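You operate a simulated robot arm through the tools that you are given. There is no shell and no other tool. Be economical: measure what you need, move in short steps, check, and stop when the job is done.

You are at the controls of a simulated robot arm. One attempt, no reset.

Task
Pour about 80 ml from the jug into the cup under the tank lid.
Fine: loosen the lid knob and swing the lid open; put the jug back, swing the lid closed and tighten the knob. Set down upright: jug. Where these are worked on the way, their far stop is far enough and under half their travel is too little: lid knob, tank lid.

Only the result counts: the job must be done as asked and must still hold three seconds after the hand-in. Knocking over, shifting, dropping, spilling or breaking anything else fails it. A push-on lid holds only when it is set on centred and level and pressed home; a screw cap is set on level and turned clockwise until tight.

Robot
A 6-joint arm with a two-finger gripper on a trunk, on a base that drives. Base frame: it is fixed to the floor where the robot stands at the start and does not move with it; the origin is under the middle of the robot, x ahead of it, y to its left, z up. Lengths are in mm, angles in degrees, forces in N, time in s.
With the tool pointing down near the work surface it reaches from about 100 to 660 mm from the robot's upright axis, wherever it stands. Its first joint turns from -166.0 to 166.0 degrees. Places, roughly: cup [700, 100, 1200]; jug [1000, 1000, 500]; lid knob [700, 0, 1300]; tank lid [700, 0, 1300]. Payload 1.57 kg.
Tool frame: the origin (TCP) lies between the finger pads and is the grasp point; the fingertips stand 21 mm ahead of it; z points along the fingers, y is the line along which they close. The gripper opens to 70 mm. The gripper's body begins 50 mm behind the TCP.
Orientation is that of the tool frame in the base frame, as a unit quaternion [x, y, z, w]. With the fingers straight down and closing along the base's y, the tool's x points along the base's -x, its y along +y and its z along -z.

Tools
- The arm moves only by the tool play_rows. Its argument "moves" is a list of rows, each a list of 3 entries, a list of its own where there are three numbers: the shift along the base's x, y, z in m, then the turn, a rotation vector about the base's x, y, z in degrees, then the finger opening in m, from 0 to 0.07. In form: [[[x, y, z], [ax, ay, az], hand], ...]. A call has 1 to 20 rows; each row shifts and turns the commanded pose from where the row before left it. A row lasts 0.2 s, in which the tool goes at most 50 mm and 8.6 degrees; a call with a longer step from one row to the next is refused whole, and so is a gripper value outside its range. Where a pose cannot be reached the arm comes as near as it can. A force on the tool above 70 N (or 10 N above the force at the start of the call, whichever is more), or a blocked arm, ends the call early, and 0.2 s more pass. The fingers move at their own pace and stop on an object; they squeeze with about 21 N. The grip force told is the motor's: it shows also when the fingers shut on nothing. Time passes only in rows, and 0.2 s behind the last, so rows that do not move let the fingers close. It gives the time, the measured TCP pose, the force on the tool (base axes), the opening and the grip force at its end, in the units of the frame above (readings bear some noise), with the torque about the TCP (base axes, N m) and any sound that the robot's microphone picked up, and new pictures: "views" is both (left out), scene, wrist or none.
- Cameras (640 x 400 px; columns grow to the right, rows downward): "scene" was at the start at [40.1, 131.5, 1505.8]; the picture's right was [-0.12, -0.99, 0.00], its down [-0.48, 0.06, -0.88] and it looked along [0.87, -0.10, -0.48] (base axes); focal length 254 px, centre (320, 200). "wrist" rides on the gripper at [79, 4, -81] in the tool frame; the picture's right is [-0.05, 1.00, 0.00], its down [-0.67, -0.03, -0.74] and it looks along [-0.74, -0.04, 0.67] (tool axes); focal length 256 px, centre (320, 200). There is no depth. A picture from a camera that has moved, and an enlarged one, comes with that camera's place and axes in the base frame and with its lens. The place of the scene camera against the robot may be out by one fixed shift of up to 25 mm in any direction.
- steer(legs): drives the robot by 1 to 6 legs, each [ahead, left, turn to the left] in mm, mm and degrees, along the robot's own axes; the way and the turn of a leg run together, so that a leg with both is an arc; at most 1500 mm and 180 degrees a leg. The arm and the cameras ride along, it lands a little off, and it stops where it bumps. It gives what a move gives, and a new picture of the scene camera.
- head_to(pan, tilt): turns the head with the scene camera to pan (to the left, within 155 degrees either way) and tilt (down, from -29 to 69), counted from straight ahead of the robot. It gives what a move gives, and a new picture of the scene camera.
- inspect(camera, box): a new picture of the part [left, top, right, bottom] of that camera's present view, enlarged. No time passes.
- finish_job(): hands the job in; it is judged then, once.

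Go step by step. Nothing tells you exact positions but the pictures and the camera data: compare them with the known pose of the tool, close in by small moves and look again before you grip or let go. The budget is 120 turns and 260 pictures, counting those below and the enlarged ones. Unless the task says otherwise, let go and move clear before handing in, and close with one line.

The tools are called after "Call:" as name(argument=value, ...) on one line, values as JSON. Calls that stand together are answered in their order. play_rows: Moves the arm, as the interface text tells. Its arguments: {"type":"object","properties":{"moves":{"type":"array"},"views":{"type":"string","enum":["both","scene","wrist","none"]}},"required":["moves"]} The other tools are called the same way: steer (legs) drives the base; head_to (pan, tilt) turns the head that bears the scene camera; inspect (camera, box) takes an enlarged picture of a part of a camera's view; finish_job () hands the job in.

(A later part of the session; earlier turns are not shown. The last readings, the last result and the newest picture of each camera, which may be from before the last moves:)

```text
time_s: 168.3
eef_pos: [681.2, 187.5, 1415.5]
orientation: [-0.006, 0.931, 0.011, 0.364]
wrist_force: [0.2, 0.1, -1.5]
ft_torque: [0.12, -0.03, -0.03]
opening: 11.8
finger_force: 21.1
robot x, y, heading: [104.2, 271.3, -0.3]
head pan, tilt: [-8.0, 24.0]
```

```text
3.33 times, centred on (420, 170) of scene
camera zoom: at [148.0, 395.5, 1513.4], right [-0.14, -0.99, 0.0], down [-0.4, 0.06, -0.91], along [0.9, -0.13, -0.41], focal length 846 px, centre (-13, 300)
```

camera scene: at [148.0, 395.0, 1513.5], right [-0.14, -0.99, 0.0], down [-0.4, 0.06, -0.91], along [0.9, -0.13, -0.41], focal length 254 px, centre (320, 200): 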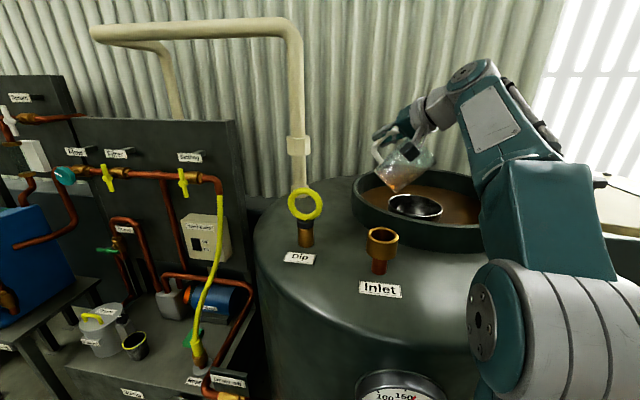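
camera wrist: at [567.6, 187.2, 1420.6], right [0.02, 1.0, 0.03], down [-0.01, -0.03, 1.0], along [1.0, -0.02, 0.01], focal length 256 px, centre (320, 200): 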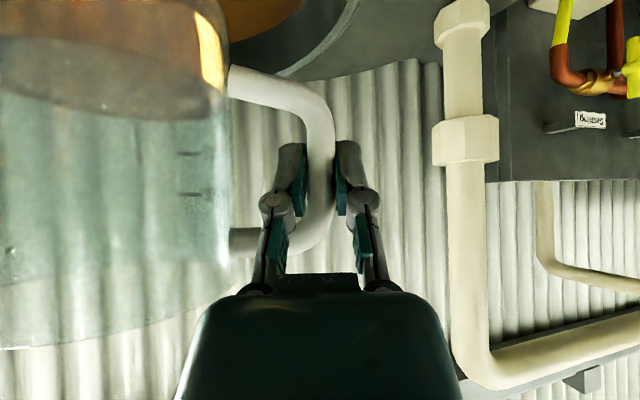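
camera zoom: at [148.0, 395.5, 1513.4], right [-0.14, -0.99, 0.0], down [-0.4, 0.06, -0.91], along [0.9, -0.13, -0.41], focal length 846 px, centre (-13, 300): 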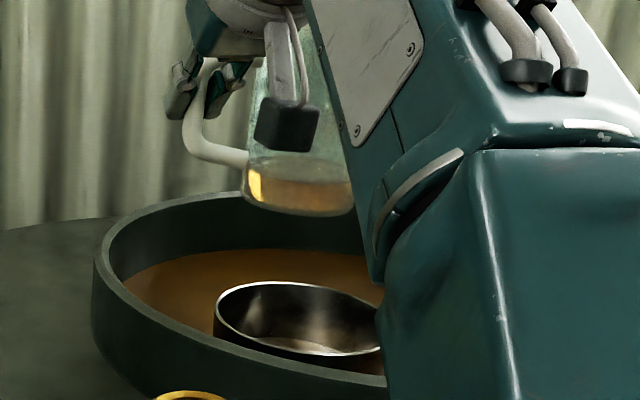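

About 75 ml remain from about 150, so close to 80 ml is in the cup and nothing was spilled. Now carry the jug back: reverse out, then to the sump.

Call:
steer(legs=[[-290, 0, 0], [0, 985, 0], [0, 0, -7.4]])

Call:
play_rows(moves=[[[0.01, -0.001, -0.015], [0, 0, 0], 0.0], [[0.02, -0.0026, -0.03], [0, 0, 0], 0.0], [[0.022, -0.0026, -0.03], [0, 0, 0], 0.0], [[0.022, -0.0026, -0.03], [0, 0, 0], 0.0], [[0.022, -0.0026, -0.03], [0, 0, 0], 0.0], [[0.022, -0.0026, -0.03], [0, 0, 0], 0.0], [[0.022, -0.0026, -0.03], [0, 0, 0], 0.0], [[0.02, -0.002, -0.03], [0, 0, 0], 0.0], [[0.01, -0.001, -0.03], [0, 0, 0], 0.0], [[0, 0, -0.03], [0, 0, 0], 0.0], [[0, 0, -0.035], [0, 0, 0], 0.0], [[0, 0, -0.035], [0, 0, 0], 0.0], [[0, 0, -0.035], [0, 0, 0], 0.0], [[0, 0, -0.035], [0, 0, 0], 0.0], [[0, 0, -0.035], [0, 0, 0], 0.0], [[0, 0, -0.035], [0, 0, 0], 0.0], [[0, 0, -0.035], [0, 0, 0], 0.0], [[0, 0, -0.02], [0, 0, 0], 0.0]], views="wrist")

```text
time_s: 175.5
eef_pos: [374.7, 1091.3, 1414.1]
orientation: [0.046, 0.93, -0.009, 0.363]
wrist_force: [-0.5, -0.7, -2.3]
ft_torque: [0.05, -0.03, 0.0]
opening: 12.1
finger_force: 21.1
robot x, y, heading: [-187.5, 1229.5, -6.8]
head pan, tilt: [-8.0, 24.0]
camera scene: at [-130.4, 1357.0, 1513.4], right [-0.25, -0.97, 0.0], down [-0.39, 0.1, -0.91], along [0.88, -0.23, -0.41], focal length 254 px, centre (320, 200)
```

scene: 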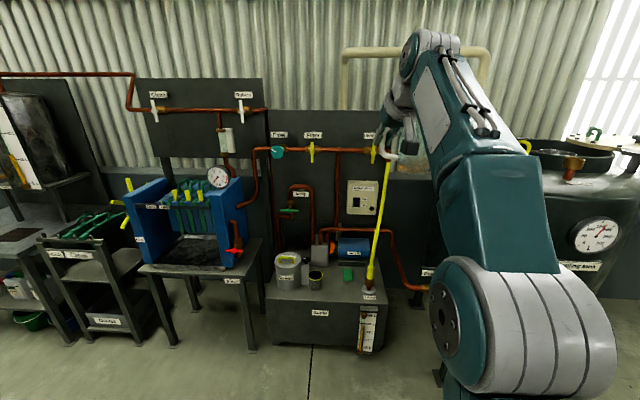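

```text
time_s: 179.3
eef_pos: [543.9, 1069.3, 861.8]
orientation: [0.044, 0.93, -0.01, 0.364]
wrist_force: [-0.7, 0.2, -1.1]
ft_torque: [0.09, -0.02, -0.02]
opening: 12.2
finger_force: 20.5
robot x, y, heading: [-189.0, 1231.4, -6.5]
head pan, tilt: [-8.0, 24.0]
camera wrist: at [431.7, 1082.6, 867.7], right [0.13, 0.99, 0.05], down [-0.02, -0.05, 1.0], along [0.99, -0.13, 0.01], focal length 256 px, centre (320, 200)
```

wrist: 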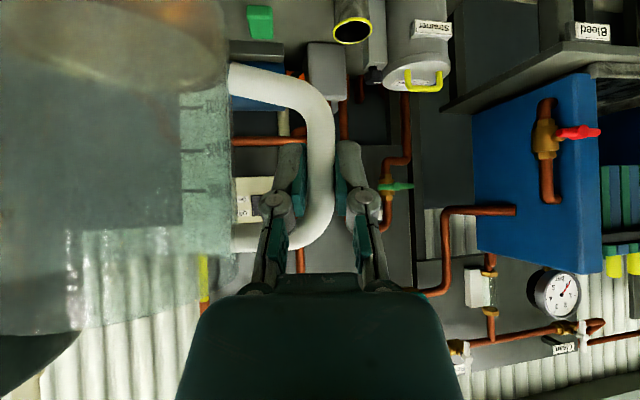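

Lower to z≈600, correct heading and drive most of the way in.

Call:
play_rows(moves=[[[0, 0, -0.02], [0, 0, 0], 0.0], [[0, 0, -0.035], [0, 0, 0], 0.0], [[0, 0, -0.035], [0, 0, 0], 0.0], [[0, 0, -0.035], [0, 0, 0], 0.0], [[0, 0, -0.035], [0, 0, 0], 0.0], [[0, 0, -0.035], [0, 0, 0], 0.0], [[0, 0, -0.035], [0, 0, 0], 0.0], [[0, 0, -0.02], [0, 0, 0], 0.0]], views="none")

Call:
steer(legs=[[0, 0, -0.8], [330, 25, 0]])

Call:
play_rows(moves=[[[0, 0, 0], [0, 0, 0], 0.0]], views="wrist")

```text
time_s: 181.1
eef_pos: [545.0, 1070.5, 615.9]
orientation: [0.047, 0.93, -0.01, 0.365]
wrist_force: [-0.1, -0.4, -1.3]
ft_torque: [0.14, -0.01, 0.03]
opening: 12.1
finger_force: 21.0
robot x, y, heading: [-189.8, 1229.4, -6.7]
head pan, tilt: [-8.0, 24.0]
```

```text
time_s: 183.6
eef_pos: [867.0, 1040.5, 615.6]
orientation: [0.053, 0.93, -0.013, 0.364]
wrist_force: [0.5, 0.0, -1.6]
ft_torque: [0.07, -0.04, -0.03]
opening: 11.9
finger_force: 20.9
robot x, y, heading: [139.6, 1217.5, -7.6]
head pan, tilt: [-8.0, 24.0]
camera scene: at [198.8, 1338.0, 1513.4], right [-0.27, -0.96, 0.0], down [-0.39, 0.11, -0.91], along [0.88, -0.24, -0.41], focal length 254 px, centre (320, 200)
```

scene: 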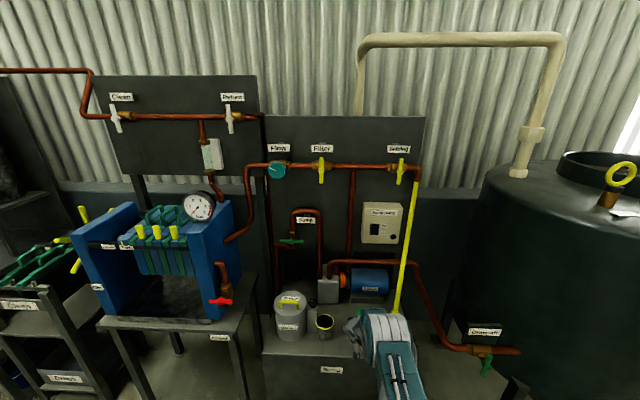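

```text
time_s: 184.0
eef_pos: [866.1, 1039.6, 617.1]
orientation: [0.053, 0.93, -0.012, 0.364]
wrist_force: [0.6, -0.1, -1.6]
ft_torque: [0.1, 0.0, -0.01]
opening: 11.7
finger_force: 21.0
robot x, y, heading: [136.3, 1214.8, -7.7]
head pan, tilt: [-8.0, 24.0]
camera wrist: at [754.7, 1055.1, 622.1], right [0.15, 0.99, 0.05], down [-0.02, -0.05, 1.0], along [0.99, -0.15, 0.01], focal length 256 px, centre (320, 200)
```

wrist: 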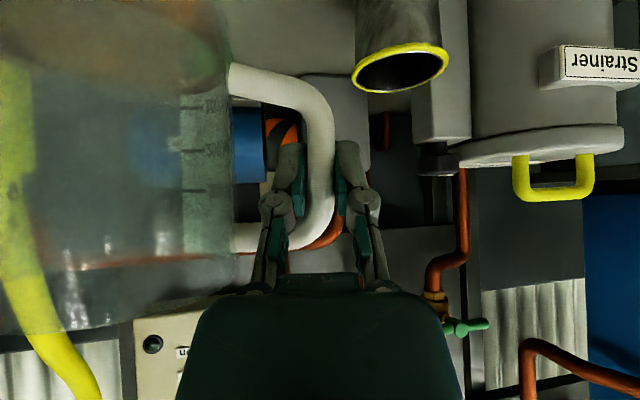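

Final 87 mm in, then lower toward the setting-down height.

Call:
steer(legs=[[87, 5, 0]])

Call:
play_rows(moves=[[[0, 0, -0.015], [0, 0, 0], 0.0], [[0, 0, -0.025], [0, 0, 0], 0.0], [[0, 0, -0.025], [0, 0, 0], 0.0], [[0, 0, -0.02], [0, 0, 0], 0.0], [[0, 0, -0.015], [0, 0, 0], 0.0], [[0, 0, -0.007], [0, 0, 0], 0.0]], views="wrist")

```text
time_s: 185.1
eef_pos: [951.5, 1033.1, 616.7]
orientation: [0.053, 0.93, -0.011, 0.364]
wrist_force: [-0.8, 0.9, -1.1]
ft_torque: [0.12, -0.02, -0.02]
opening: 11.8
finger_force: 20.8
robot x, y, heading: [220.3, 1208.7, -7.5]
head pan, tilt: [-8.0, 24.0]
camera scene: at [283.4, 1330.7, 1513.5], right [-0.27, -0.96, 0.0], down [-0.39, 0.11, -0.91], along [0.88, -0.25, -0.41], focal length 254 px, centre (320, 200)
```

scene: 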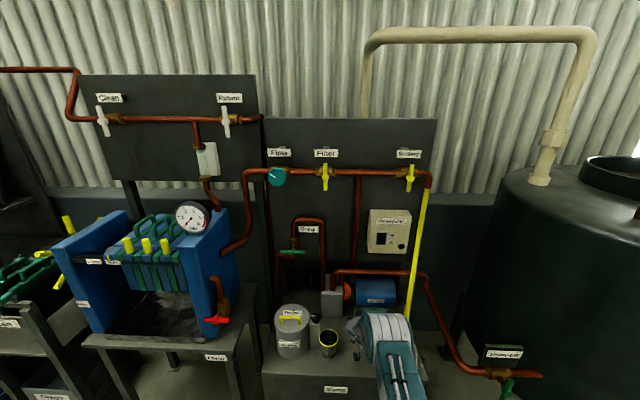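

```text
time_s: 186.5
eef_pos: [950.2, 1032.6, 510.5]
orientation: [0.053, 0.929, -0.013, 0.365]
wrist_force: [0.1, 0.6, -2.0]
ft_torque: [0.12, -0.02, 0.0]
opening: 11.8
finger_force: 20.7
robot x, y, heading: [221.8, 1209.1, -7.6]
head pan, tilt: [-8.0, 24.0]
camera wrist: at [839.4, 1047.6, 515.9], right [0.15, 0.99, 0.05], down [-0.02, -0.05, 1.0], along [0.99, -0.15, 0.01], focal length 256 px, centre (320, 200)
```

wrist: 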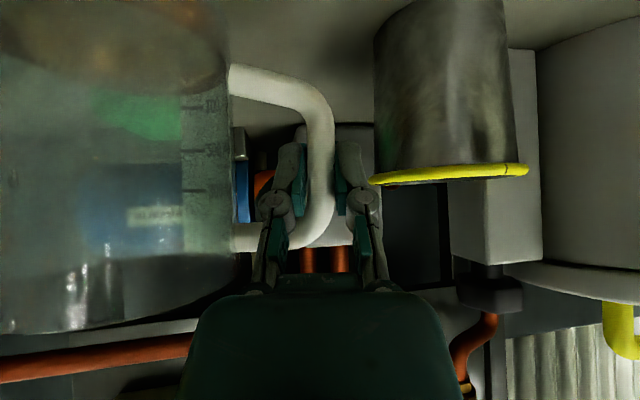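

Call:
play_rows(moves=[[[0, 0, -0.006], [0, 0, 0], 0.0], [[0, 0, -0.006], [0, 0, 0], 0.0], [[0, 0, -0.004], [0, 0, 0], 0.0], [[0, 0, -0.003], [0, 0, 0], 0.0], [[0, 0, -0.002], [0, 0, 0], 0.0], [[0, 0, 0], [0, 0, 0], 0.0]], views="wrist")

```text
time_s: 187.9
eef_pos: [952.7, 1033.8, 489.4]
orientation: [0.053, 0.93, -0.012, 0.364]
wrist_force: [1.8, 3.4, 7.2]
ft_torque: [-0.54, -0.19, 0.08]
opening: 12.9
finger_force: 21.0
robot x, y, heading: [220.4, 1211.4, -7.5]
head pan, tilt: [-8.0, 24.0]
camera wrist: at [840.0, 1047.9, 495.9], right [0.15, 0.99, 0.05], down [-0.02, -0.05, 1.0], along [0.99, -0.15, 0.02], focal length 256 px, centre (320, 200)
```

wrist: 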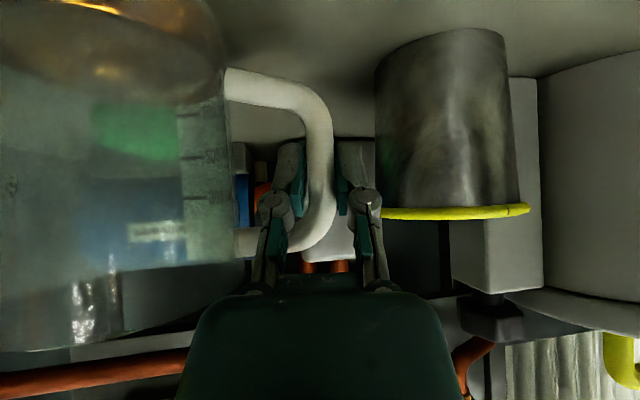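

The jug is standing on the sump (7 N contact, same grip opening as at the start). Ease 1 mm and open.

Call:
play_rows(moves=[[[0, 0, 0.001], [0, 0, 0], 0.0], [[0, 0, 0], [0, 0, 0], 0.018], [[0, 0, 0], [0, 0, 0], 0.028], [[0, 0, 0], [0, 0, 0], 0.037], [[0, 0, 0], [0, 0, 0], 0.037]], views="wrist")

```text
time_s: 189.1
eef_pos: [951.1, 1032.4, 489.6]
orientation: [0.054, 0.93, -0.013, 0.363]
wrist_force: [-0.2, 1.0, 0.2]
ft_torque: [0.01, 0.02, -0.02]
opening: 36.9
finger_force: 0.1
robot x, y, heading: [224.1, 1207.0, -7.5]
head pan, tilt: [-8.0, 24.0]
camera wrist: at [839.5, 1047.6, 495.7], right [0.15, 0.99, 0.05], down [-0.02, -0.05, 1.0], along [0.99, -0.15, 0.01], focal length 256 px, centre (320, 200)
```

wrist: 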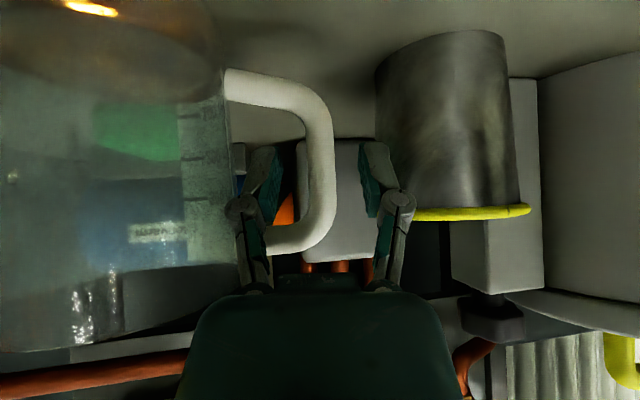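

Released and clear of the handle. Back straight out with the base, then look at the jug.

Call:
steer(legs=[[-60, 0, 0], [-340, 0, 0]])

Call:
inspect(camera="scene", box=[260, 240, 420, 360])

Call:
play_rows(moves=[[[0, 0, 0.02], [0, 0, 0], 0.03], [[0, 0, 0.045], [0, 0, 0], 0.03], [[0, 0, 0.045], [0, 0, 0], 0.03], [[0, 0, 0.045], [0, 0, 0], 0.03], [[0, 0, 0.045], [0, 0, 0], 0.03], [[0, 0, 0.045], [0, 0, 0], 0.03], [[0, 0, 0.045], [0, 0, 0], 0.03], [[0, 0, 0.045], [0, 0, 0], 0.03], [[0, 0, 0.045], [0, 0, 0], 0.03], [[0, 0, 0.045], [0, 0, 0], 0.03], [[0, 0, 0.045], [0, 0, 0], 0.03], [[0, 0, 0.045], [0, 0, 0], 0.03], [[0, 0, 0.045], [0, 0, 0], 0.03], [[0, 0, 0.045], [0, 0, 0], 0.03], [[0, 0, 0.045], [0, 0, 0], 0.03], [[0, 0, 0.045], [0, 0, 0], 0.03], [[-0.02, 0, 0.045], [0, 0, 0], 0.0], [[-0.03, 0, 0.04], [0, 0, 0], 0.0], [[-0.04, 0, 0.03], [0, 0, 0], 0.0], [[-0.04, 0, 0.02], [0, 0, 0], 0.0]], views="scene")

```text
time_s: 191.8
eef_pos: [560.8, 1086.3, 490.8]
orientation: [0.053, 0.929, -0.013, 0.365]
wrist_force: [-0.3, -0.1, -0.2]
ft_torque: [0.02, 0.01, 0.02]
opening: 37.0
finger_force: 0.1
robot x, y, heading: [-166.9, 1259.1, -7.6]
head pan, tilt: [-8.0, 24.0]
camera scene: at [-107.6, 1383.6, 1513.4], right [-0.27, -0.96, 0.0], down [-0.39, 0.11, -0.91], along [0.88, -0.25, -0.41], focal length 254 px, centre (320, 200)
```

scene: 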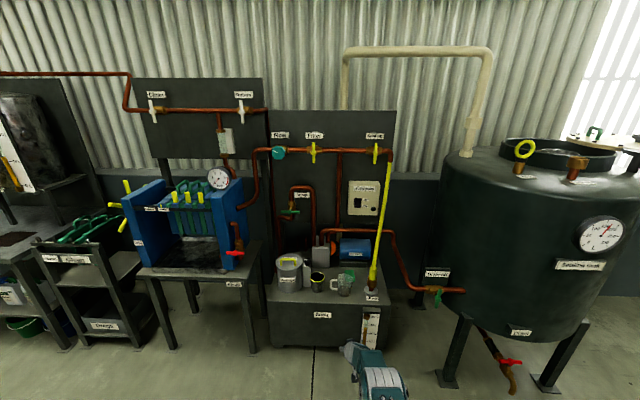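

```text
3.33 times, centred on (340, 300) of scene
camera zoom: at [-107.6, 1383.6, 1513.4], right [-0.27, -0.96, 0.0], down [-0.39, 0.11, -0.91], along [0.88, -0.25, -0.41], focal length 846 px, centre (253, -133)
```

zoom: 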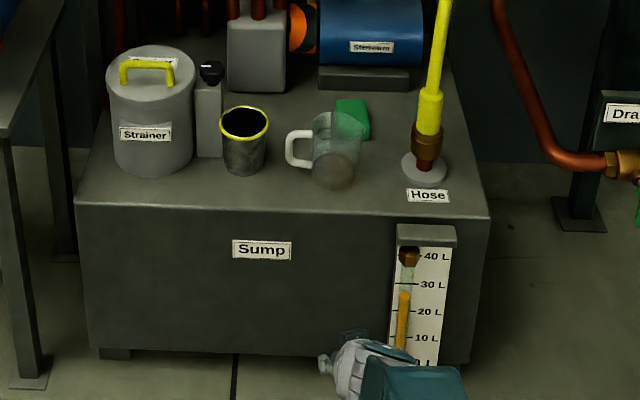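

```text
time_s: 196.1
eef_pos: [429.4, 1086.0, 1321.9]
orientation: [0.053, 0.93, -0.012, 0.364]
wrist_force: [1.3, -0.6, 0.1]
ft_torque: [-0.04, 0.04, -0.03]
opening: 0.1
finger_force: 20.8
robot x, y, heading: [-168.4, 1257.5, -7.6]
head pan, tilt: [-8.0, 24.0]
camera scene: at [-108.7, 1383.8, 1513.4], right [-0.27, -0.96, 0.0], down [-0.39, 0.11, -0.91], along [0.88, -0.24, -0.41], focal length 254 px, centre (320, 200)
```

scene: 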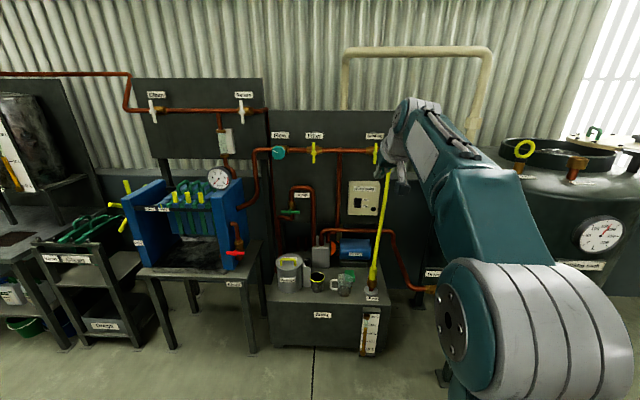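

The jug stands upright where it was. Next: raise the arm and drive back to the tank front to close the lid.

Call:
play_rows(moves=[[[-0.03, 0, 0.03], [0, 0, 0], 0.0], [[-0.03, 0, 0.03], [0, 0, 0], 0.0], [[-0.02, 0, 0.02], [0, 0, 0], 0.0]], views="none")

Call:
steer(legs=[[0, 0, 7.6], [0, -1377, 0], [225, 0, 0]])

Call:
head_to(pan=-18, tilt=24)

```text
time_s: 196.8
eef_pos: [349.9, 1085.2, 1400.6]
orientation: [0.054, 0.93, -0.012, 0.364]
wrist_force: [-0.3, 0.7, 0.3]
ft_torque: [0.02, 0.0, -0.04]
opening: 0.0
finger_force: 21.5
robot x, y, heading: [-165.9, 1258.8, -7.7]
head pan, tilt: [-8.0, 24.0]
```

```text
time_s: 205.5
eef_pos: [581.9, -211.9, 1400.6]
orientation: [0.001, 0.931, 0.008, 0.365]
wrist_force: [-0.5, -0.5, -0.9]
ft_torque: [0.01, -0.03, 0.0]
opening: 0.2
finger_force: 21.2
robot x, y, heading: [44.9, -95.8, -0.9]
head pan, tilt: [-8.0, 24.0]
camera scene: at [89.8, 31.6, 1513.4], right [-0.16, -0.99, 0.0], down [-0.4, 0.06, -0.91], along [0.9, -0.14, -0.41], focal length 254 px, centre (320, 200)
```

scene: 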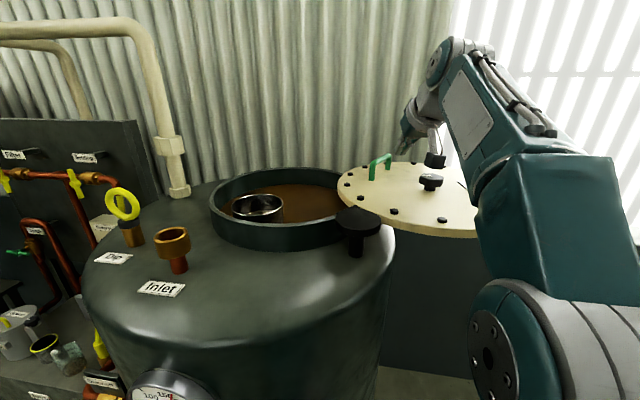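

```text
time_s: 206.2
eef_pos: [582.5, -212.4, 1400.1]
orientation: [0.001, 0.931, 0.008, 0.365]
wrist_force: [0.9, 0.1, -0.2]
ft_torque: [0.03, 0.01, -0.03]
opening: 0.0
finger_force: 20.7
robot x, y, heading: [48.6, -95.9, -1.3]
head pan, tilt: [-18.0, 24.0]
camera scene: at [85.9, 16.0, 1513.4], right [-0.33, -0.95, 0.0], down [-0.39, 0.13, -0.91], along [0.86, -0.3, -0.41], focal length 254 px, centre (320, 200)
```

scene: 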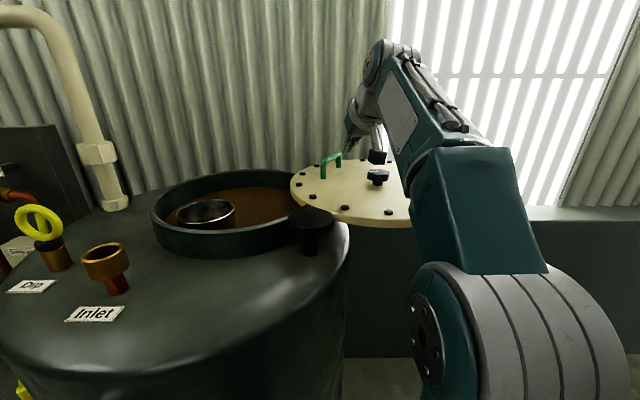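

The handle now lies around (725,-210)–(770,-275). I'll bring the fingers down on its right side at about (675,-276).

Call:
play_rows(moves=[[[0.03, -0.021, -0.003], [0, 0, 0], 0.0], [[0.03, -0.021, -0.003], [0, 0, 0], 0.0], [[0.03, -0.021, -0.004], [0, 0, 0], 0.0], [[0, 0, -0.025], [0, 0, 0], 0.0], [[0, 0, -0.025], [0, 0, 0], 0.0]])

```text
time_s: 207.4
eef_pos: [669.9, -273.5, 1333.9]
orientation: [0.001, 0.931, 0.008, 0.365]
wrist_force: [0.7, -0.1, -0.1]
ft_torque: [-0.03, 0.0, 0.01]
opening: 0.3
finger_force: 21.2
out of reach, approached as far as the arm can: row 3
robot x, y, heading: [48.2, -93.4, -1.3]
head pan, tilt: [-18.0, 24.0]
camera scene: at [86.4, 16.5, 1513.4], right [-0.33, -0.95, 0.0], down [-0.39, 0.13, -0.91], along [0.86, -0.3, -0.41], focal length 254 px, centre (320, 200)
camera wrist: at [556.8, -271.6, 1339.7], right [0.03, 1.0, 0.05], down [-0.02, -0.05, 1.0], along [1.0, -0.04, 0.01], focal length 256 px, centre (320, 200)
```

scene: 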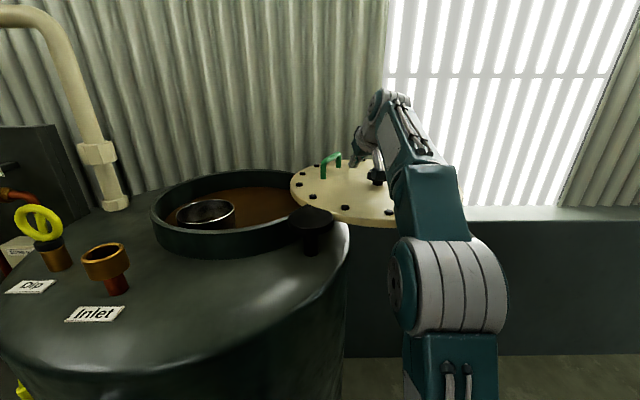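
wrist: 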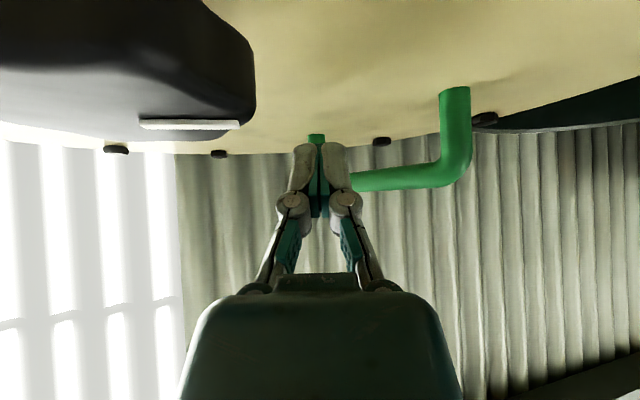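

The fingers are on the closing side of the bar. Lower 24 mm and push along the arc counter-clockwise.

Call:
play_rows(moves=[[[0, 0, -0.012], [0, 0, 0], 0.0], [[0, 0, -0.012], [0, 0, 0], 0.0], [[0.0178, 0.0227, 0], [0, 0, 2], 0.0], [[0.0154, 0.0245, 0], [0, 0, 3], 0.0], [[0.0128, 0.0259, 0], [0, 0, 3], 0.0], [[0.01, 0.0271, 0], [0, 0, 3], 0.0], [[0.007, 0.028, 0], [0, 0, 3], 0.0], [[0.0042, 0.0286, 0], [0, 0, 3], 0.0]])

```text
time_s: 209.2
eef_pos: [732.3, -113.9, 1311.1]
orientation: [-0.138, 0.921, 0.063, 0.36]
wrist_force: [-0.5, 0.2, -0.4]
ft_torque: [-0.06, -0.03, 0.0]
opening: 0.1
finger_force: 20.6
robot x, y, heading: [46.2, -96.7, -1.0]
head pan, tilt: [-18.0, 24.0]
camera scene: at [86.7, 17.2, 1513.3], right [-0.33, -0.95, 0.0], down [-0.39, 0.13, -0.91], along [0.86, -0.3, -0.41], focal length 254 px, centre (320, 200)
camera wrist: at [623.7, -145.7, 1316.2], right [-0.26, 0.96, 0.05], down [0.0, -0.05, 1.0], along [0.97, 0.26, 0.02], focal length 256 px, centre (320, 200)
```

scene: 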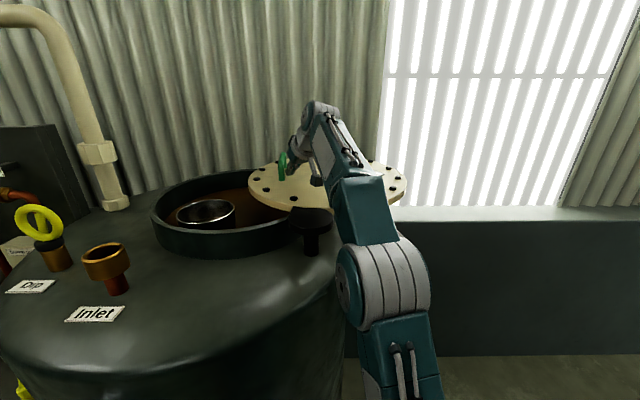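
wrist: 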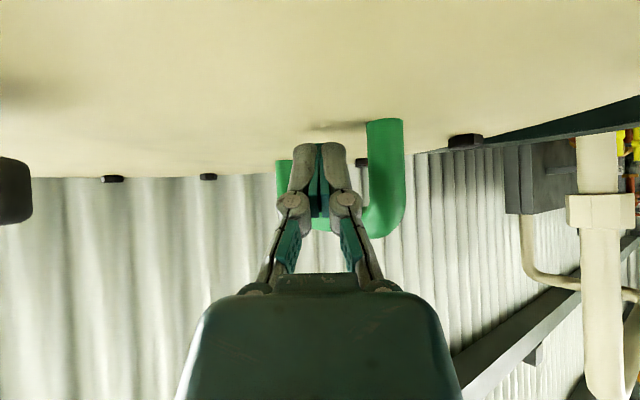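

The lid is swinging back toward closed. Continue along the arc.

Call:
play_rows(moves=[[[0.0011, 0.0289, 0], [0, 0, 3], 0.0], [[-0.0019, 0.0288, 0], [0, 0, 3], 0.0], [[-0.005, 0.0284, 0], [0, 0, 3], 0.0], [[-0.0078, 0.0278, 0], [0, 0, 3], 0.0], [[-0.0108, 0.0269, 0], [0, 0, 3], 0.0], [[-0.0134, 0.0255, 0], [0, 0, 3], 0.0]])

```text
time_s: 210.7
eef_pos: [696.8, 50.8, 1309.7]
orientation: [-0.28, 0.888, 0.118, 0.345]
wrist_force: [0.3, 0.2, 0.9]
ft_torque: [0.02, 0.01, -0.02]
opening: 0.2
finger_force: 21.1
robot x, y, heading: [44.3, -99.2, -1.0]
head pan, tilt: [-18.0, 24.0]
camera scene: at [86.6, 17.6, 1513.3], right [-0.33, -0.95, 0.0], down [-0.39, 0.13, -0.91], along [0.86, -0.3, -0.41], focal length 254 px, centre (320, 200)
camera wrist: at [601.7, -12.8, 1315.6], right [-0.55, 0.84, 0.05], down [0.02, -0.05, 1.0], along [0.84, 0.55, 0.02], focal length 256 px, centre (320, 200)
```

scene: 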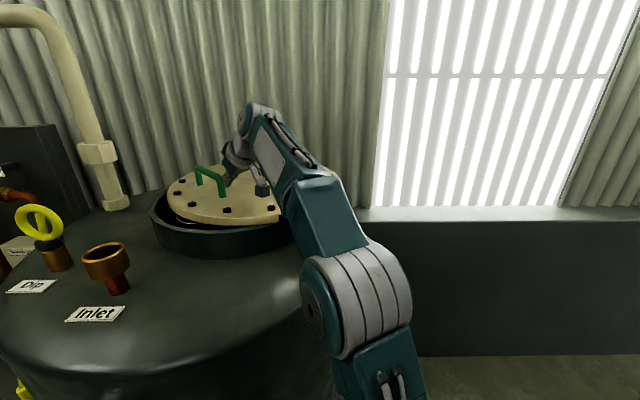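
wrist: 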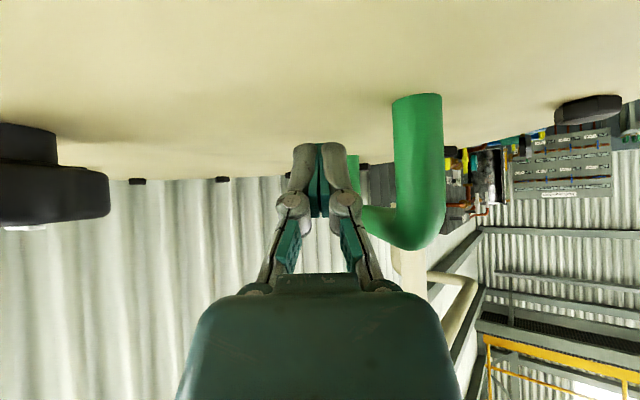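

Nearly closed. Continue in half-size steps until it meets its stop.

Call:
play_rows(moves=[[[-0.008, 0.012, 0], [0, 0, 1], 0.0], [[-0.008, 0.012, 0], [0, 0, 1], 0.0], [[-0.009, 0.011, 0], [0, 0, 1], 0.0], [[-0.0095, 0.011, 0], [0, 0, 1], 0.0], [[-0.005, 0.005, 0], [0, 0, 0], 0.0]])

```text
time_s: 211.8
eef_pos: [658.5, 98.9, 1310.3]
orientation: [-0.309, 0.878, 0.129, 0.341]
wrist_force: [14.8, -5.6, 0.9]
ft_torque: [0.13, 0.32, 0.11]
opening: 0.0
finger_force: 21.5
robot x, y, heading: [44.4, -101.1, -1.2]
head pan, tilt: [-18.0, 24.0]
camera scene: at [88.4, 15.5, 1513.4], right [-0.33, -0.94, 0.0], down [-0.39, 0.13, -0.91], along [0.86, -0.3, -0.41], focal length 254 px, centre (320, 200)
camera wrist: at [569.0, 28.4, 1316.1], right [-0.6, 0.8, 0.05], down [0.02, -0.05, 1.0], along [0.8, 0.6, 0.02], focal length 256 px, centre (320, 200)
```

scene: 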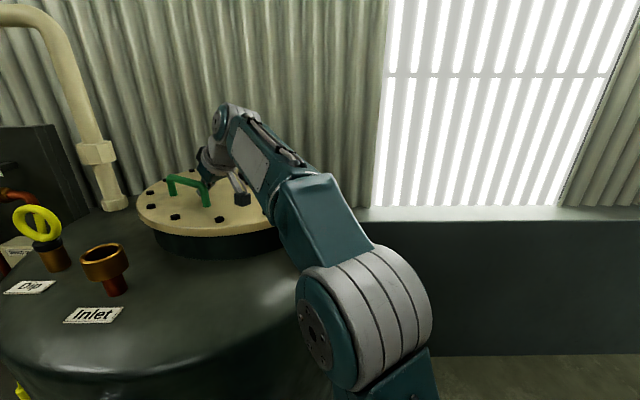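
wrist: 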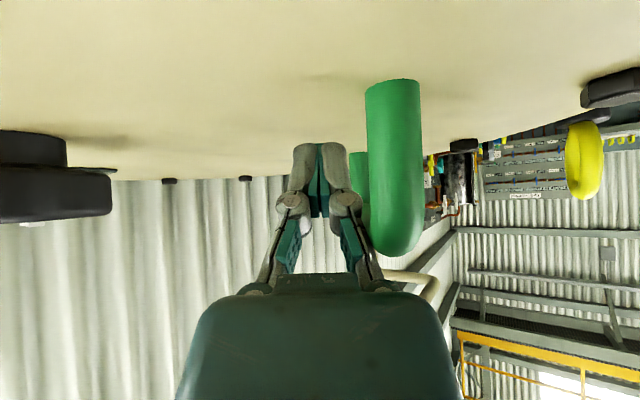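

The lid resists with about 16 N, at its closed stop. One small extra press, then back off and rise.

Call:
play_rows(moves=[[[-0.004, 0.005, 0], [0, 0, 0], 0.0], [[0, 0, 0], [0, 0, 0], 0.0]], views="none")

Call:
play_rows(moves=[[[0.012, -0.016, 0], [0, 0, 0], 0.0], [[0.0, -0.01, 0.02], [0, 0, 0], 0.0], [[-0.02, -0.02, 0.03], [0, 0, -8], 0.0], [[-0.03, -0.02, 0.03], [0, 0, -8], 0.0], [[-0.04, -0.02, 0.01], [0, 0, -8], 0.0], [[-0.04, -0.02, 0], [0, 0, -8], 0.0], [[-0.04, -0.02, 0], [0, 0, -5], 0.0], [[-0.04, -0.02, 0], [0, 0, 0], 0.0]], views="scene")

```text
time_s: 212.4
eef_pos: [657.9, 98.4, 1310.4]
orientation: [-0.306, 0.879, 0.128, 0.344]
wrist_force: [54.5, -23.7, 7.9]
ft_torque: [0.5, 1.35, 0.64]
opening: 0.2
finger_force: 21.1
robot x, y, heading: [46.7, -95.0, -1.1]
head pan, tilt: [-18.0, 24.0]
```

```text
time_s: 214.2
eef_pos: [453.7, -40.0, 1402.9]
orientation: [-0.015, 0.931, 0.014, 0.364]
wrist_force: [0.6, -0.9, -0.6]
ft_torque: [0.02, 0.01, 0.01]
opening: 0.0
finger_force: 20.9
robot x, y, heading: [47.7, -91.4, -1.2]
head pan, tilt: [-18.0, 24.0]
camera scene: at [85.1, 15.6, 1513.5], right [-0.33, -0.95, 0.0], down [-0.39, 0.13, -0.91], along [0.86, -0.3, -0.41], focal length 254 px, centre (320, 200)
```

scene: 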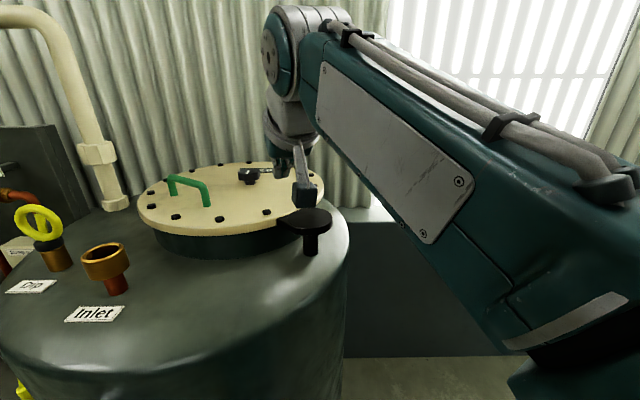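

The lid is fully closed (hard stop). Now set the tool vertical again, retract, and drive back to the right side for the knob.

Call:
play_rows(moves=[[[-0.0148, -0.0107, -0.006], [0, 7.1, 0], 0.03], [[-0.0148, -0.0107, -0.006], [0, 7.1, 0], 0.07], [[-0.0148, -0.0107, -0.008], [0, 7.1, 0], 0.07], [[-0.0148, -0.0107, -0.008], [0, 7.1, 0], 0.07], [[-0.0148, -0.0107, -0.009], [0, 7.1, 0], 0.07], [[-0.0148, -0.0107, -0.009], [0, 7.1, 0], 0.07]], views="none")

Call:
steer(legs=[[-140, 0, 0], [0, -400, 0], [0, 0, 157.8], [-510, -138, 0]])

Call:
head_to(pan=-85, tilt=30)

```text
time_s: 215.7
eef_pos: [364.7, -103.3, 1357.4]
orientation: [-0.009, 1.0, 0.019, 0.001]
wrist_force: [-0.1, 0.6, 0.5]
ft_torque: [0.01, -0.03, -0.01]
opening: 69.7
finger_force: 0.1
robot x, y, heading: [44.7, -97.5, -1.0]
head pan, tilt: [-18.0, 24.0]
```

```text
time_s: 228.2
eef_pos: [123.9, -434.9, 1357.3]
orientation: [0.983, -0.182, -0.006, 0.018]
wrist_force: [0.1, 0.5, 0.0]
ft_torque: [-0.02, 0.03, 0.03]
opening: 70.2
finger_force: 0.0
robot x, y, heading: [421.7, -561.3, 157.0]
head pan, tilt: [-18.0, 24.0]
camera scene: at [351.3, -678.2, 1513.4], right [0.66, 0.75, 0.0], down [0.31, -0.27, -0.91], along [-0.69, 0.6, -0.41], focal length 254 px, centre (320, 200)
```

scene: 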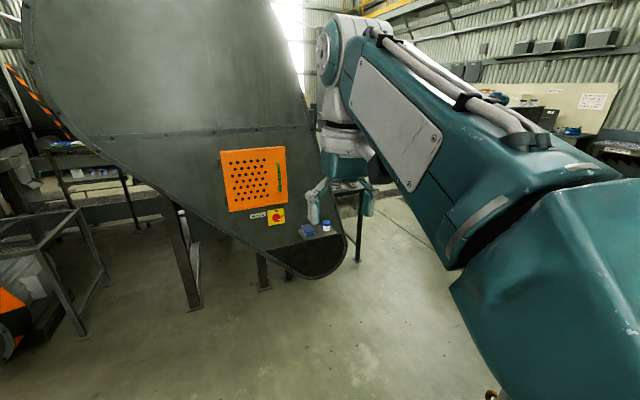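

```text
time_s: 229.5
eef_pos: [125.3, -435.6, 1357.2]
orientation: [0.983, -0.182, -0.005, 0.019]
wrist_force: [0.2, -0.3, 1.0]
ft_torque: [-0.01, 0.0, 0.02]
opening: 70.1
finger_force: 0.0
robot x, y, heading: [415.0, -559.7, 157.0]
head pan, tilt: [-85.0, 30.0]
camera scene: at [449.2, -652.4, 1503.9], right [0.95, -0.31, 0.0], down [-0.15, -0.47, -0.87], along [0.27, 0.82, -0.5], focal length 254 px, centre (320, 200)
```

scene: 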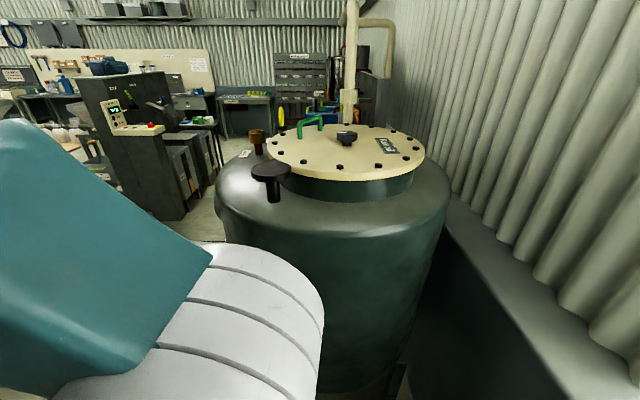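

Good position ahead. Move in the last 150 mm, then sweep the arm over the lid without turning the tool (so the turn-back range is free).

Call:
steer(legs=[[-15, -149, 0]])

Call:
play_rows(moves=[[[0.0214, 0.0387, 0], [2.04, -0.96, 0], 0.07], [[0.0266, 0.0353, 0], [0, 0, 0], 0.07], [[0.0313, 0.0313, 0], [0, 0, 0], 0.07], [[0.0353, 0.0266, 0], [0, 0, 0], 0.07], [[0.0387, 0.0214, 0], [0, 0, 0], 0.07], [[0.0413, 0.0159, 0], [0, 0, 0], 0.07], [[0.0431, 0.01, 0], [0, 0, 0], 0.07], [[0.044, 0.0038, 0], [0, 0, 0], 0.07], [[0.0442, -0.0023, 0], [0, 0, 0], 0.07], [[0.0434, -0.0084, 0], [0, 0, 0], 0.07], [[0.0418, -0.0144, 0], [0, 0, 0], 0.07], [[0.0394, -0.0201, 0], [0, 0, 0], 0.07]])

```text
time_s: 230.9
eef_pos: [194.3, -306.3, 1357.2]
orientation: [0.983, -0.182, -0.005, 0.019]
wrist_force: [0.1, 0.7, -0.2]
ft_torque: [-0.02, 0.04, 0.04]
opening: 69.9
finger_force: 0.1
robot x, y, heading: [487.1, -430.5, 156.9]
head pan, tilt: [-85.0, 30.0]
camera scene: at [517.3, -530.8, 1503.7], right [0.95, -0.31, 0.0], down [-0.15, -0.47, -0.87], along [0.27, 0.83, -0.49], focal length 254 px, centre (320, 200)
```

scene: 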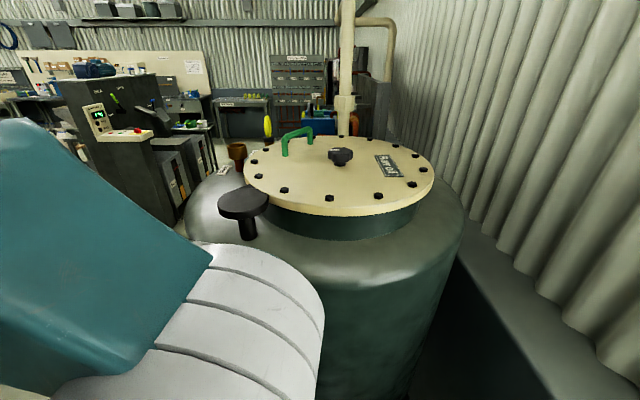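

```text
time_s: 233.5
eef_pos: [650.3, -164.2, 1357.3]
orientation: [0.983, -0.182, -0.001, 0.001]
wrist_force: [0.7, 1.4, -0.3]
ft_torque: [-0.02, -0.04, -0.02]
opening: 70.3
finger_force: 0.1
robot x, y, heading: [487.5, -431.4, 156.8]
head pan, tilt: [-85.0, 30.0]
camera scene: at [521.3, -523.6, 1503.9], right [0.95, -0.31, 0.0], down [-0.16, -0.48, -0.87], along [0.27, 0.82, -0.5], focal length 254 px, centre (320, 200)
camera wrist: at [723.1, -197.6, 1438.3], right [-0.41, -0.91, 0.0], down [-0.61, 0.27, 0.75], along [-0.68, 0.3, -0.67], focal length 256 px, centre (320, 200)
```

scene: 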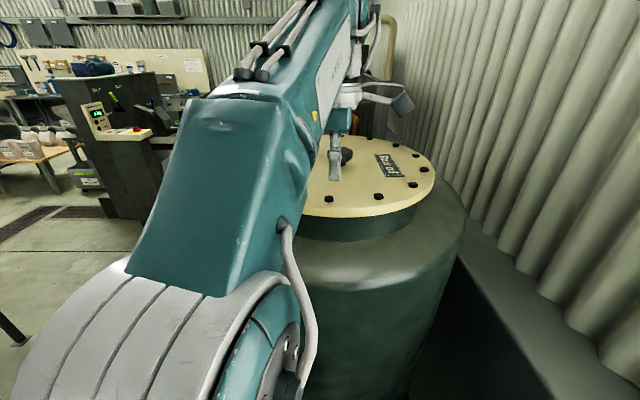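
wrist: 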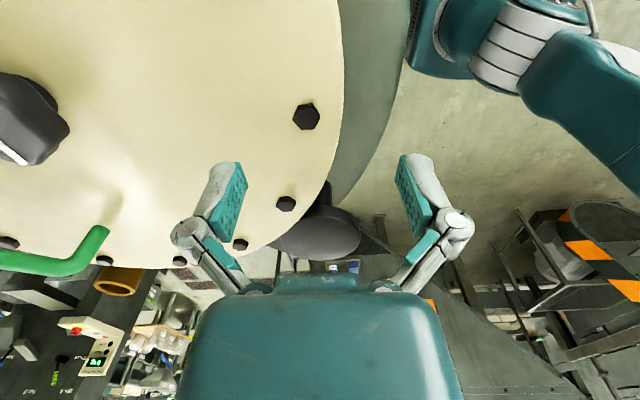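

Lid is closed; knob to the left in the wrist view. Move above it, slightly higher than grip height.

Call:
play_rows(moves=[[[0.0187, 0.036, -0.004], [0, 0, 0], 0.07], [[0.0187, 0.036, -0.006], [0, 0, 0], 0.07], [[0.0187, 0.036, -0.008], [0, 0, 0], 0.07], [[0.015, 0.032, -0.006], [0, 0, 0], 0.07]], views="wrist")

```text
time_s: 234.5
eef_pos: [720.6, -22.7, 1329.6]
orientation: [0.983, -0.181, 0.0, 0.0]
wrist_force: [-0.6, 0.1, -0.2]
ft_torque: [0.02, 0.02, -0.05]
opening: 69.7
finger_force: 0.0
out of reach, approached as far as the arm can: row 4
robot x, y, heading: [487.1, -432.3, 157.1]
head pan, tilt: [-85.0, 30.0]
camera wrist: at [793.1, -57.7, 1410.7], right [-0.41, -0.91, 0.0], down [-0.61, 0.27, 0.75], along [-0.68, 0.3, -0.67], focal length 256 px, centre (320, 200)
```

wrist: 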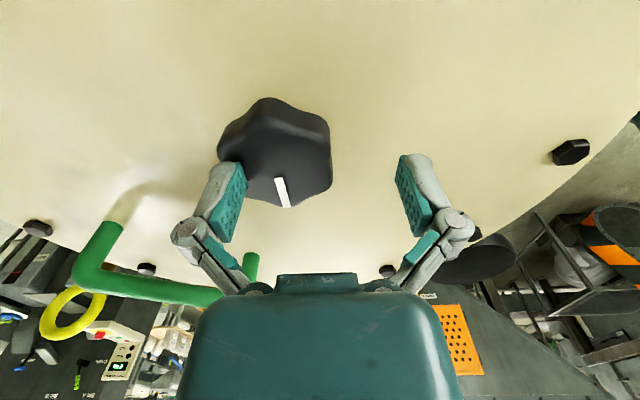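

The knob is about 15 mm further than the hand. I'll raise/retract a bit, strafe the base 18 mm closer and re-centre.

Call:
play_rows(moves=[[[-0.005, -0.01, 0.012], [0, 0, 0], 0.07], [[0, 0, 0], [0, 0, 0], 0.07]], views="none")

Call:
steer(legs=[[0, -20, 0]])

Call:
play_rows(moves=[[[0.005, 0.007, -0.003], [0, 0, 0], 0.07], [[0, 0, 0], [0, 0, 0], 0.07]], views="wrist")

```text
time_s: 235.1
eef_pos: [713.3, -36.8, 1336.3]
orientation: [0.983, -0.182, -0.001, 0.001]
wrist_force: [-0.7, 0.0, -0.8]
ft_torque: [0.01, -0.01, 0.05]
opening: 70.2
finger_force: 0.2
out of reach, approached as far as the arm can: row 1
robot x, y, heading: [488.8, -436.0, 157.0]
head pan, tilt: [-85.0, 30.0]
```

```text
time_s: 235.9
eef_pos: [716.5, -29.6, 1333.1]
orientation: [0.984, -0.178, -0.001, 0.0]
wrist_force: [1.0, 0.1, -1.1]
ft_torque: [-0.02, 0.01, -0.02]
opening: 70.0
finger_force: 0.0
robot x, y, heading: [496.7, -429.9, 157.8]
head pan, tilt: [-85.0, 30.0]
camera scene: at [520.8, -539.6, 1503.6], right [0.95, -0.3, 0.0], down [-0.15, -0.46, -0.87], along [0.27, 0.83, -0.49], focal length 254 px, centre (320, 200)
```

scene: 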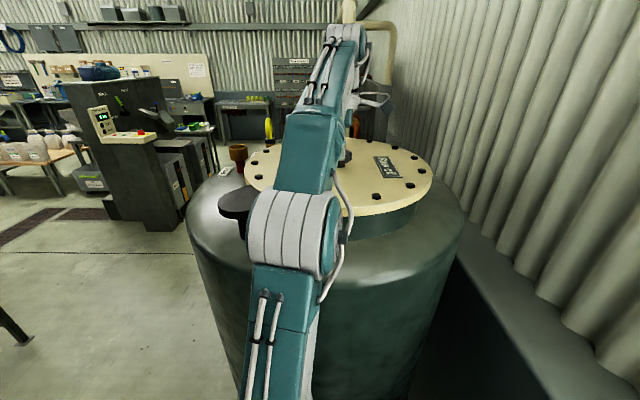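

```text
time_s: 236.5
eef_pos: [725.7, -7.9, 1318.1]
orientation: [0.984, -0.178, -0.001, 0.007]
wrist_force: [5.9, 3.0, 12.2]
ft_torque: [0.23, -0.14, -0.06]
opening: 67.4
finger_force: 0.1
out of reach, approached as far as the arm can: row 1
robot x, y, heading: [497.0, -428.0, 157.5]
head pan, tilt: [-85.0, 30.0]
camera wrist: at [799.7, -41.3, 1399.8], right [-0.4, -0.92, 0.01], down [-0.61, 0.28, 0.75], along [-0.69, 0.29, -0.67], focal length 256 px, centre (320, 200)
```

wrist: 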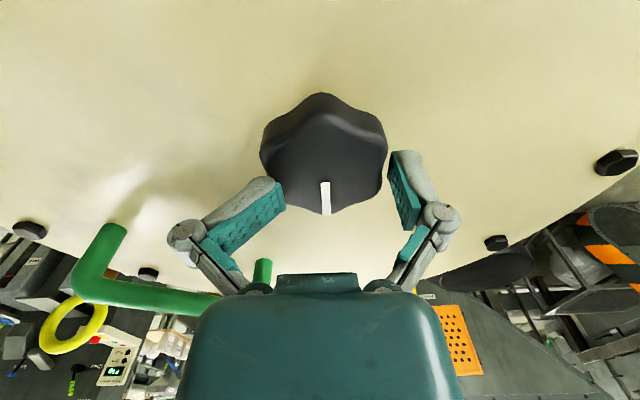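

The left finger is touching the knob's flank. I'll lift and retract slightly, then look again.

Call:
play_rows(moves=[[[0.002, -0.006, 0.01], [0, 0, 0], 0.07], [[0.004, -0.002, 0.004], [0, 0, 0], 0.07], [[0, 0, 0], [0, 0, 0], 0.07]], views="wrist")

```text
time_s: 237.3
eef_pos: [729.4, -22.1, 1322.8]
orientation: [0.984, -0.177, -0.001, 0.006]
wrist_force: [-2.8, -0.3, 4.4]
ft_torque: [0.14, -0.02, 0.06]
opening: 69.2
finger_force: 0.0
out of reach, approached as far as the arm can: row 1, 2
robot x, y, heading: [498.1, -426.8, 157.3]
head pan, tilt: [-85.0, 30.0]
camera wrist: at [802.3, -54.1, 1404.7], right [-0.4, -0.92, 0.01], down [-0.61, 0.27, 0.75], along [-0.69, 0.29, -0.67], focal length 256 px, centre (320, 200)
```

wrist: 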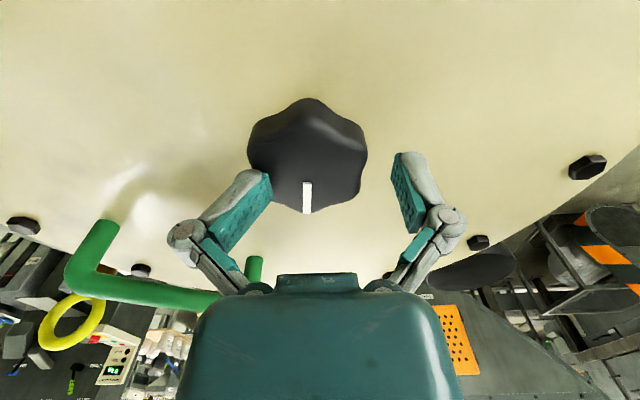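

The fingers lie radially here and I'm out of reach above the far side. I'll instead slide the open hand sideways away from the knob, lower to grip height, and slide back so the knob enters between the fingers.

Call:
play_rows(moves=[[[-0.016, 0.007, 0.002], [0, 0, 0], 0.07], [[-0.018, 0.008, 0], [0, 0, 0], 0.07], [[-0.018, 0.01, 0], [0, 0, 0], 0.07], [[0, 0.004, -0.006], [0, 0, 0], 0.07], [[0, 0.004, -0.008], [0, 0, 0], 0.07]], views="wrist")

```text
time_s: 238.5
eef_pos: [677.3, 11.8, 1313.5]
orientation: [0.984, -0.178, -0.002, 0.008]
wrist_force: [0.3, 0.2, -0.5]
ft_torque: [-0.02, -0.01, 0.0]
opening: 70.3
finger_force: 0.1
robot x, y, heading: [496.9, -428.0, 157.3]
head pan, tilt: [-85.0, 30.0]
camera wrist: at [751.0, -20.1, 1392.9], right [-0.4, -0.92, 0.02], down [-0.61, 0.28, 0.75], along [-0.69, 0.29, -0.67], focal length 256 px, centre (320, 200)
```

wrist: 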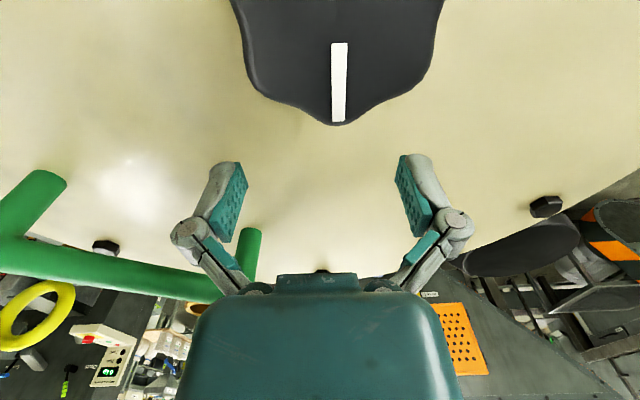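

The knob is straight "ahead" of the open hand. Lower to 1304, correct 5 mm sideways, and slide in.

Call:
play_rows(moves=[[[-0.002, -0.005, -0.005], [0, 0, 0], 0.07], [[0, 0, -0.004], [0, 0, 0], 0.07], [[0.013, -0.0058, 0], [0, 0, 0], 0.07], [[0.013, -0.0058, 0], [0, 0, 0], 0.07], [[0.013, -0.0058, 0], [0, 0, 0], 0.07], [[0.013, -0.0058, 0], [0, 0, 0], 0.07]], views="wrist")

```text
time_s: 239.9
eef_pos: [727.8, -15.8, 1303.2]
orientation: [0.984, -0.178, -0.002, 0.008]
wrist_force: [0.0, 0.5, 0.2]
ft_torque: [-0.02, 0.02, 0.01]
opening: 70.4
finger_force: 0.1
robot x, y, heading: [494.5, -430.8, 157.2]
head pan, tilt: [-85.0, 30.0]
camera wrist: at [802.2, -48.0, 1384.0], right [-0.4, -0.92, 0.02], down [-0.61, 0.28, 0.75], along [-0.69, 0.29, -0.67], focal length 256 px, centre (320, 200)
```

wrist: 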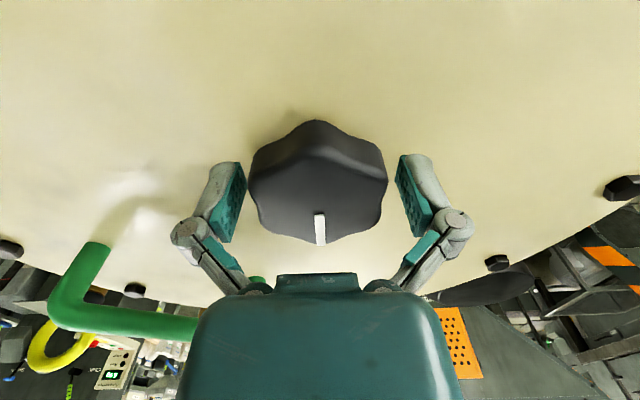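

The knob is nicely centred between the fingers. Close and start turning clockwise.

Call:
play_rows(moves=[[[0, 0, 0], [0, 0, 0], 0.055], [[0, 0, 0], [0, 0, 0], 0.04], [[0, 0, 0], [0, 0, 0], 0.04], [[0, 0, 0], [0, 0, -8], 0.04], [[0, 0, 0], [0, 0, -8], 0.04], [[0, 0, 0], [0, 0, -8], 0.04], [[0, 0, 0], [0, 0, -8], 0.04], [[0, 0, 0], [0, 0, -8], 0.04]], views="wrist")

```text
time_s: 241.7
eef_pos: [729.4, -15.6, 1303.6]
orientation: [0.862, -0.506, -0.005, 0.006]
wrist_force: [29.7, 11.5, 20.7]
ft_torque: [0.21, -0.5, 0.07]
opening: 53.4
finger_force: 32.3
robot x, y, heading: [498.0, -427.3, 157.2]
head pan, tilt: [-85.0, 30.0]
camera wrist: at [767.1, -89.0, 1383.6], right [-0.9, -0.44, 0.02], down [-0.28, 0.6, 0.75], along [-0.34, 0.67, -0.66], focal length 256 px, centre (320, 200)
```

wrist: 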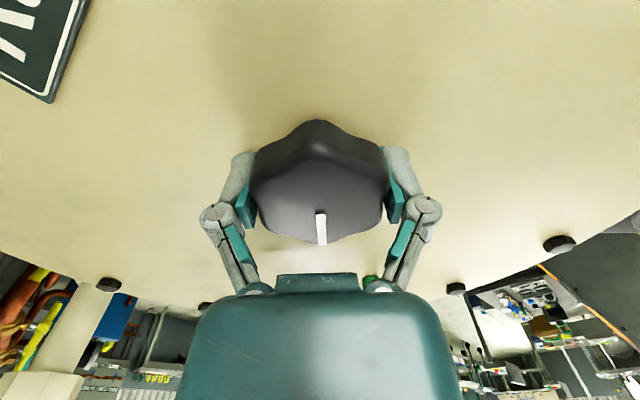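

The knob follows. Continue clockwise to the stop.

Call:
play_rows(moves=[[[0.001, 0, 0], [0, 0, -8], 0.04], [[0.001, 0, 0], [0, 0, -8], 0.04], [[0, 0, 0], [0, 0, -8], 0.04], [[0, 0, 0], [0, 0, -8], 0.04], [[0, 0, 0], [0, 0, -8], 0.04], [[0, 0, 0], [0, 0, -8], 0.04]], views="wrist")

```text
time_s: 243.1
eef_pos: [730.8, -17.4, 1302.1]
orientation: [-0.584, 0.812, 0.008, -0.005]
wrist_force: [25.9, 2.8, 3.5]
ft_torque: [-0.06, -0.04, 0.86]
opening: 53.4
finger_force: 32.4
robot x, y, heading: [494.1, -426.0, 157.3]
head pan, tilt: [-85.0, 30.0]
camera wrist: at [703.5, -92.3, 1383.1], right [-0.93, 0.37, 0.02], down [0.26, 0.62, 0.74], along [0.26, 0.7, -0.67], focal length 256 px, centre (320, 200)
```

wrist: 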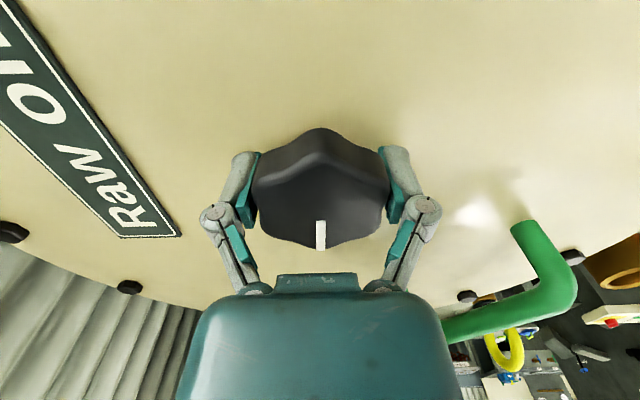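

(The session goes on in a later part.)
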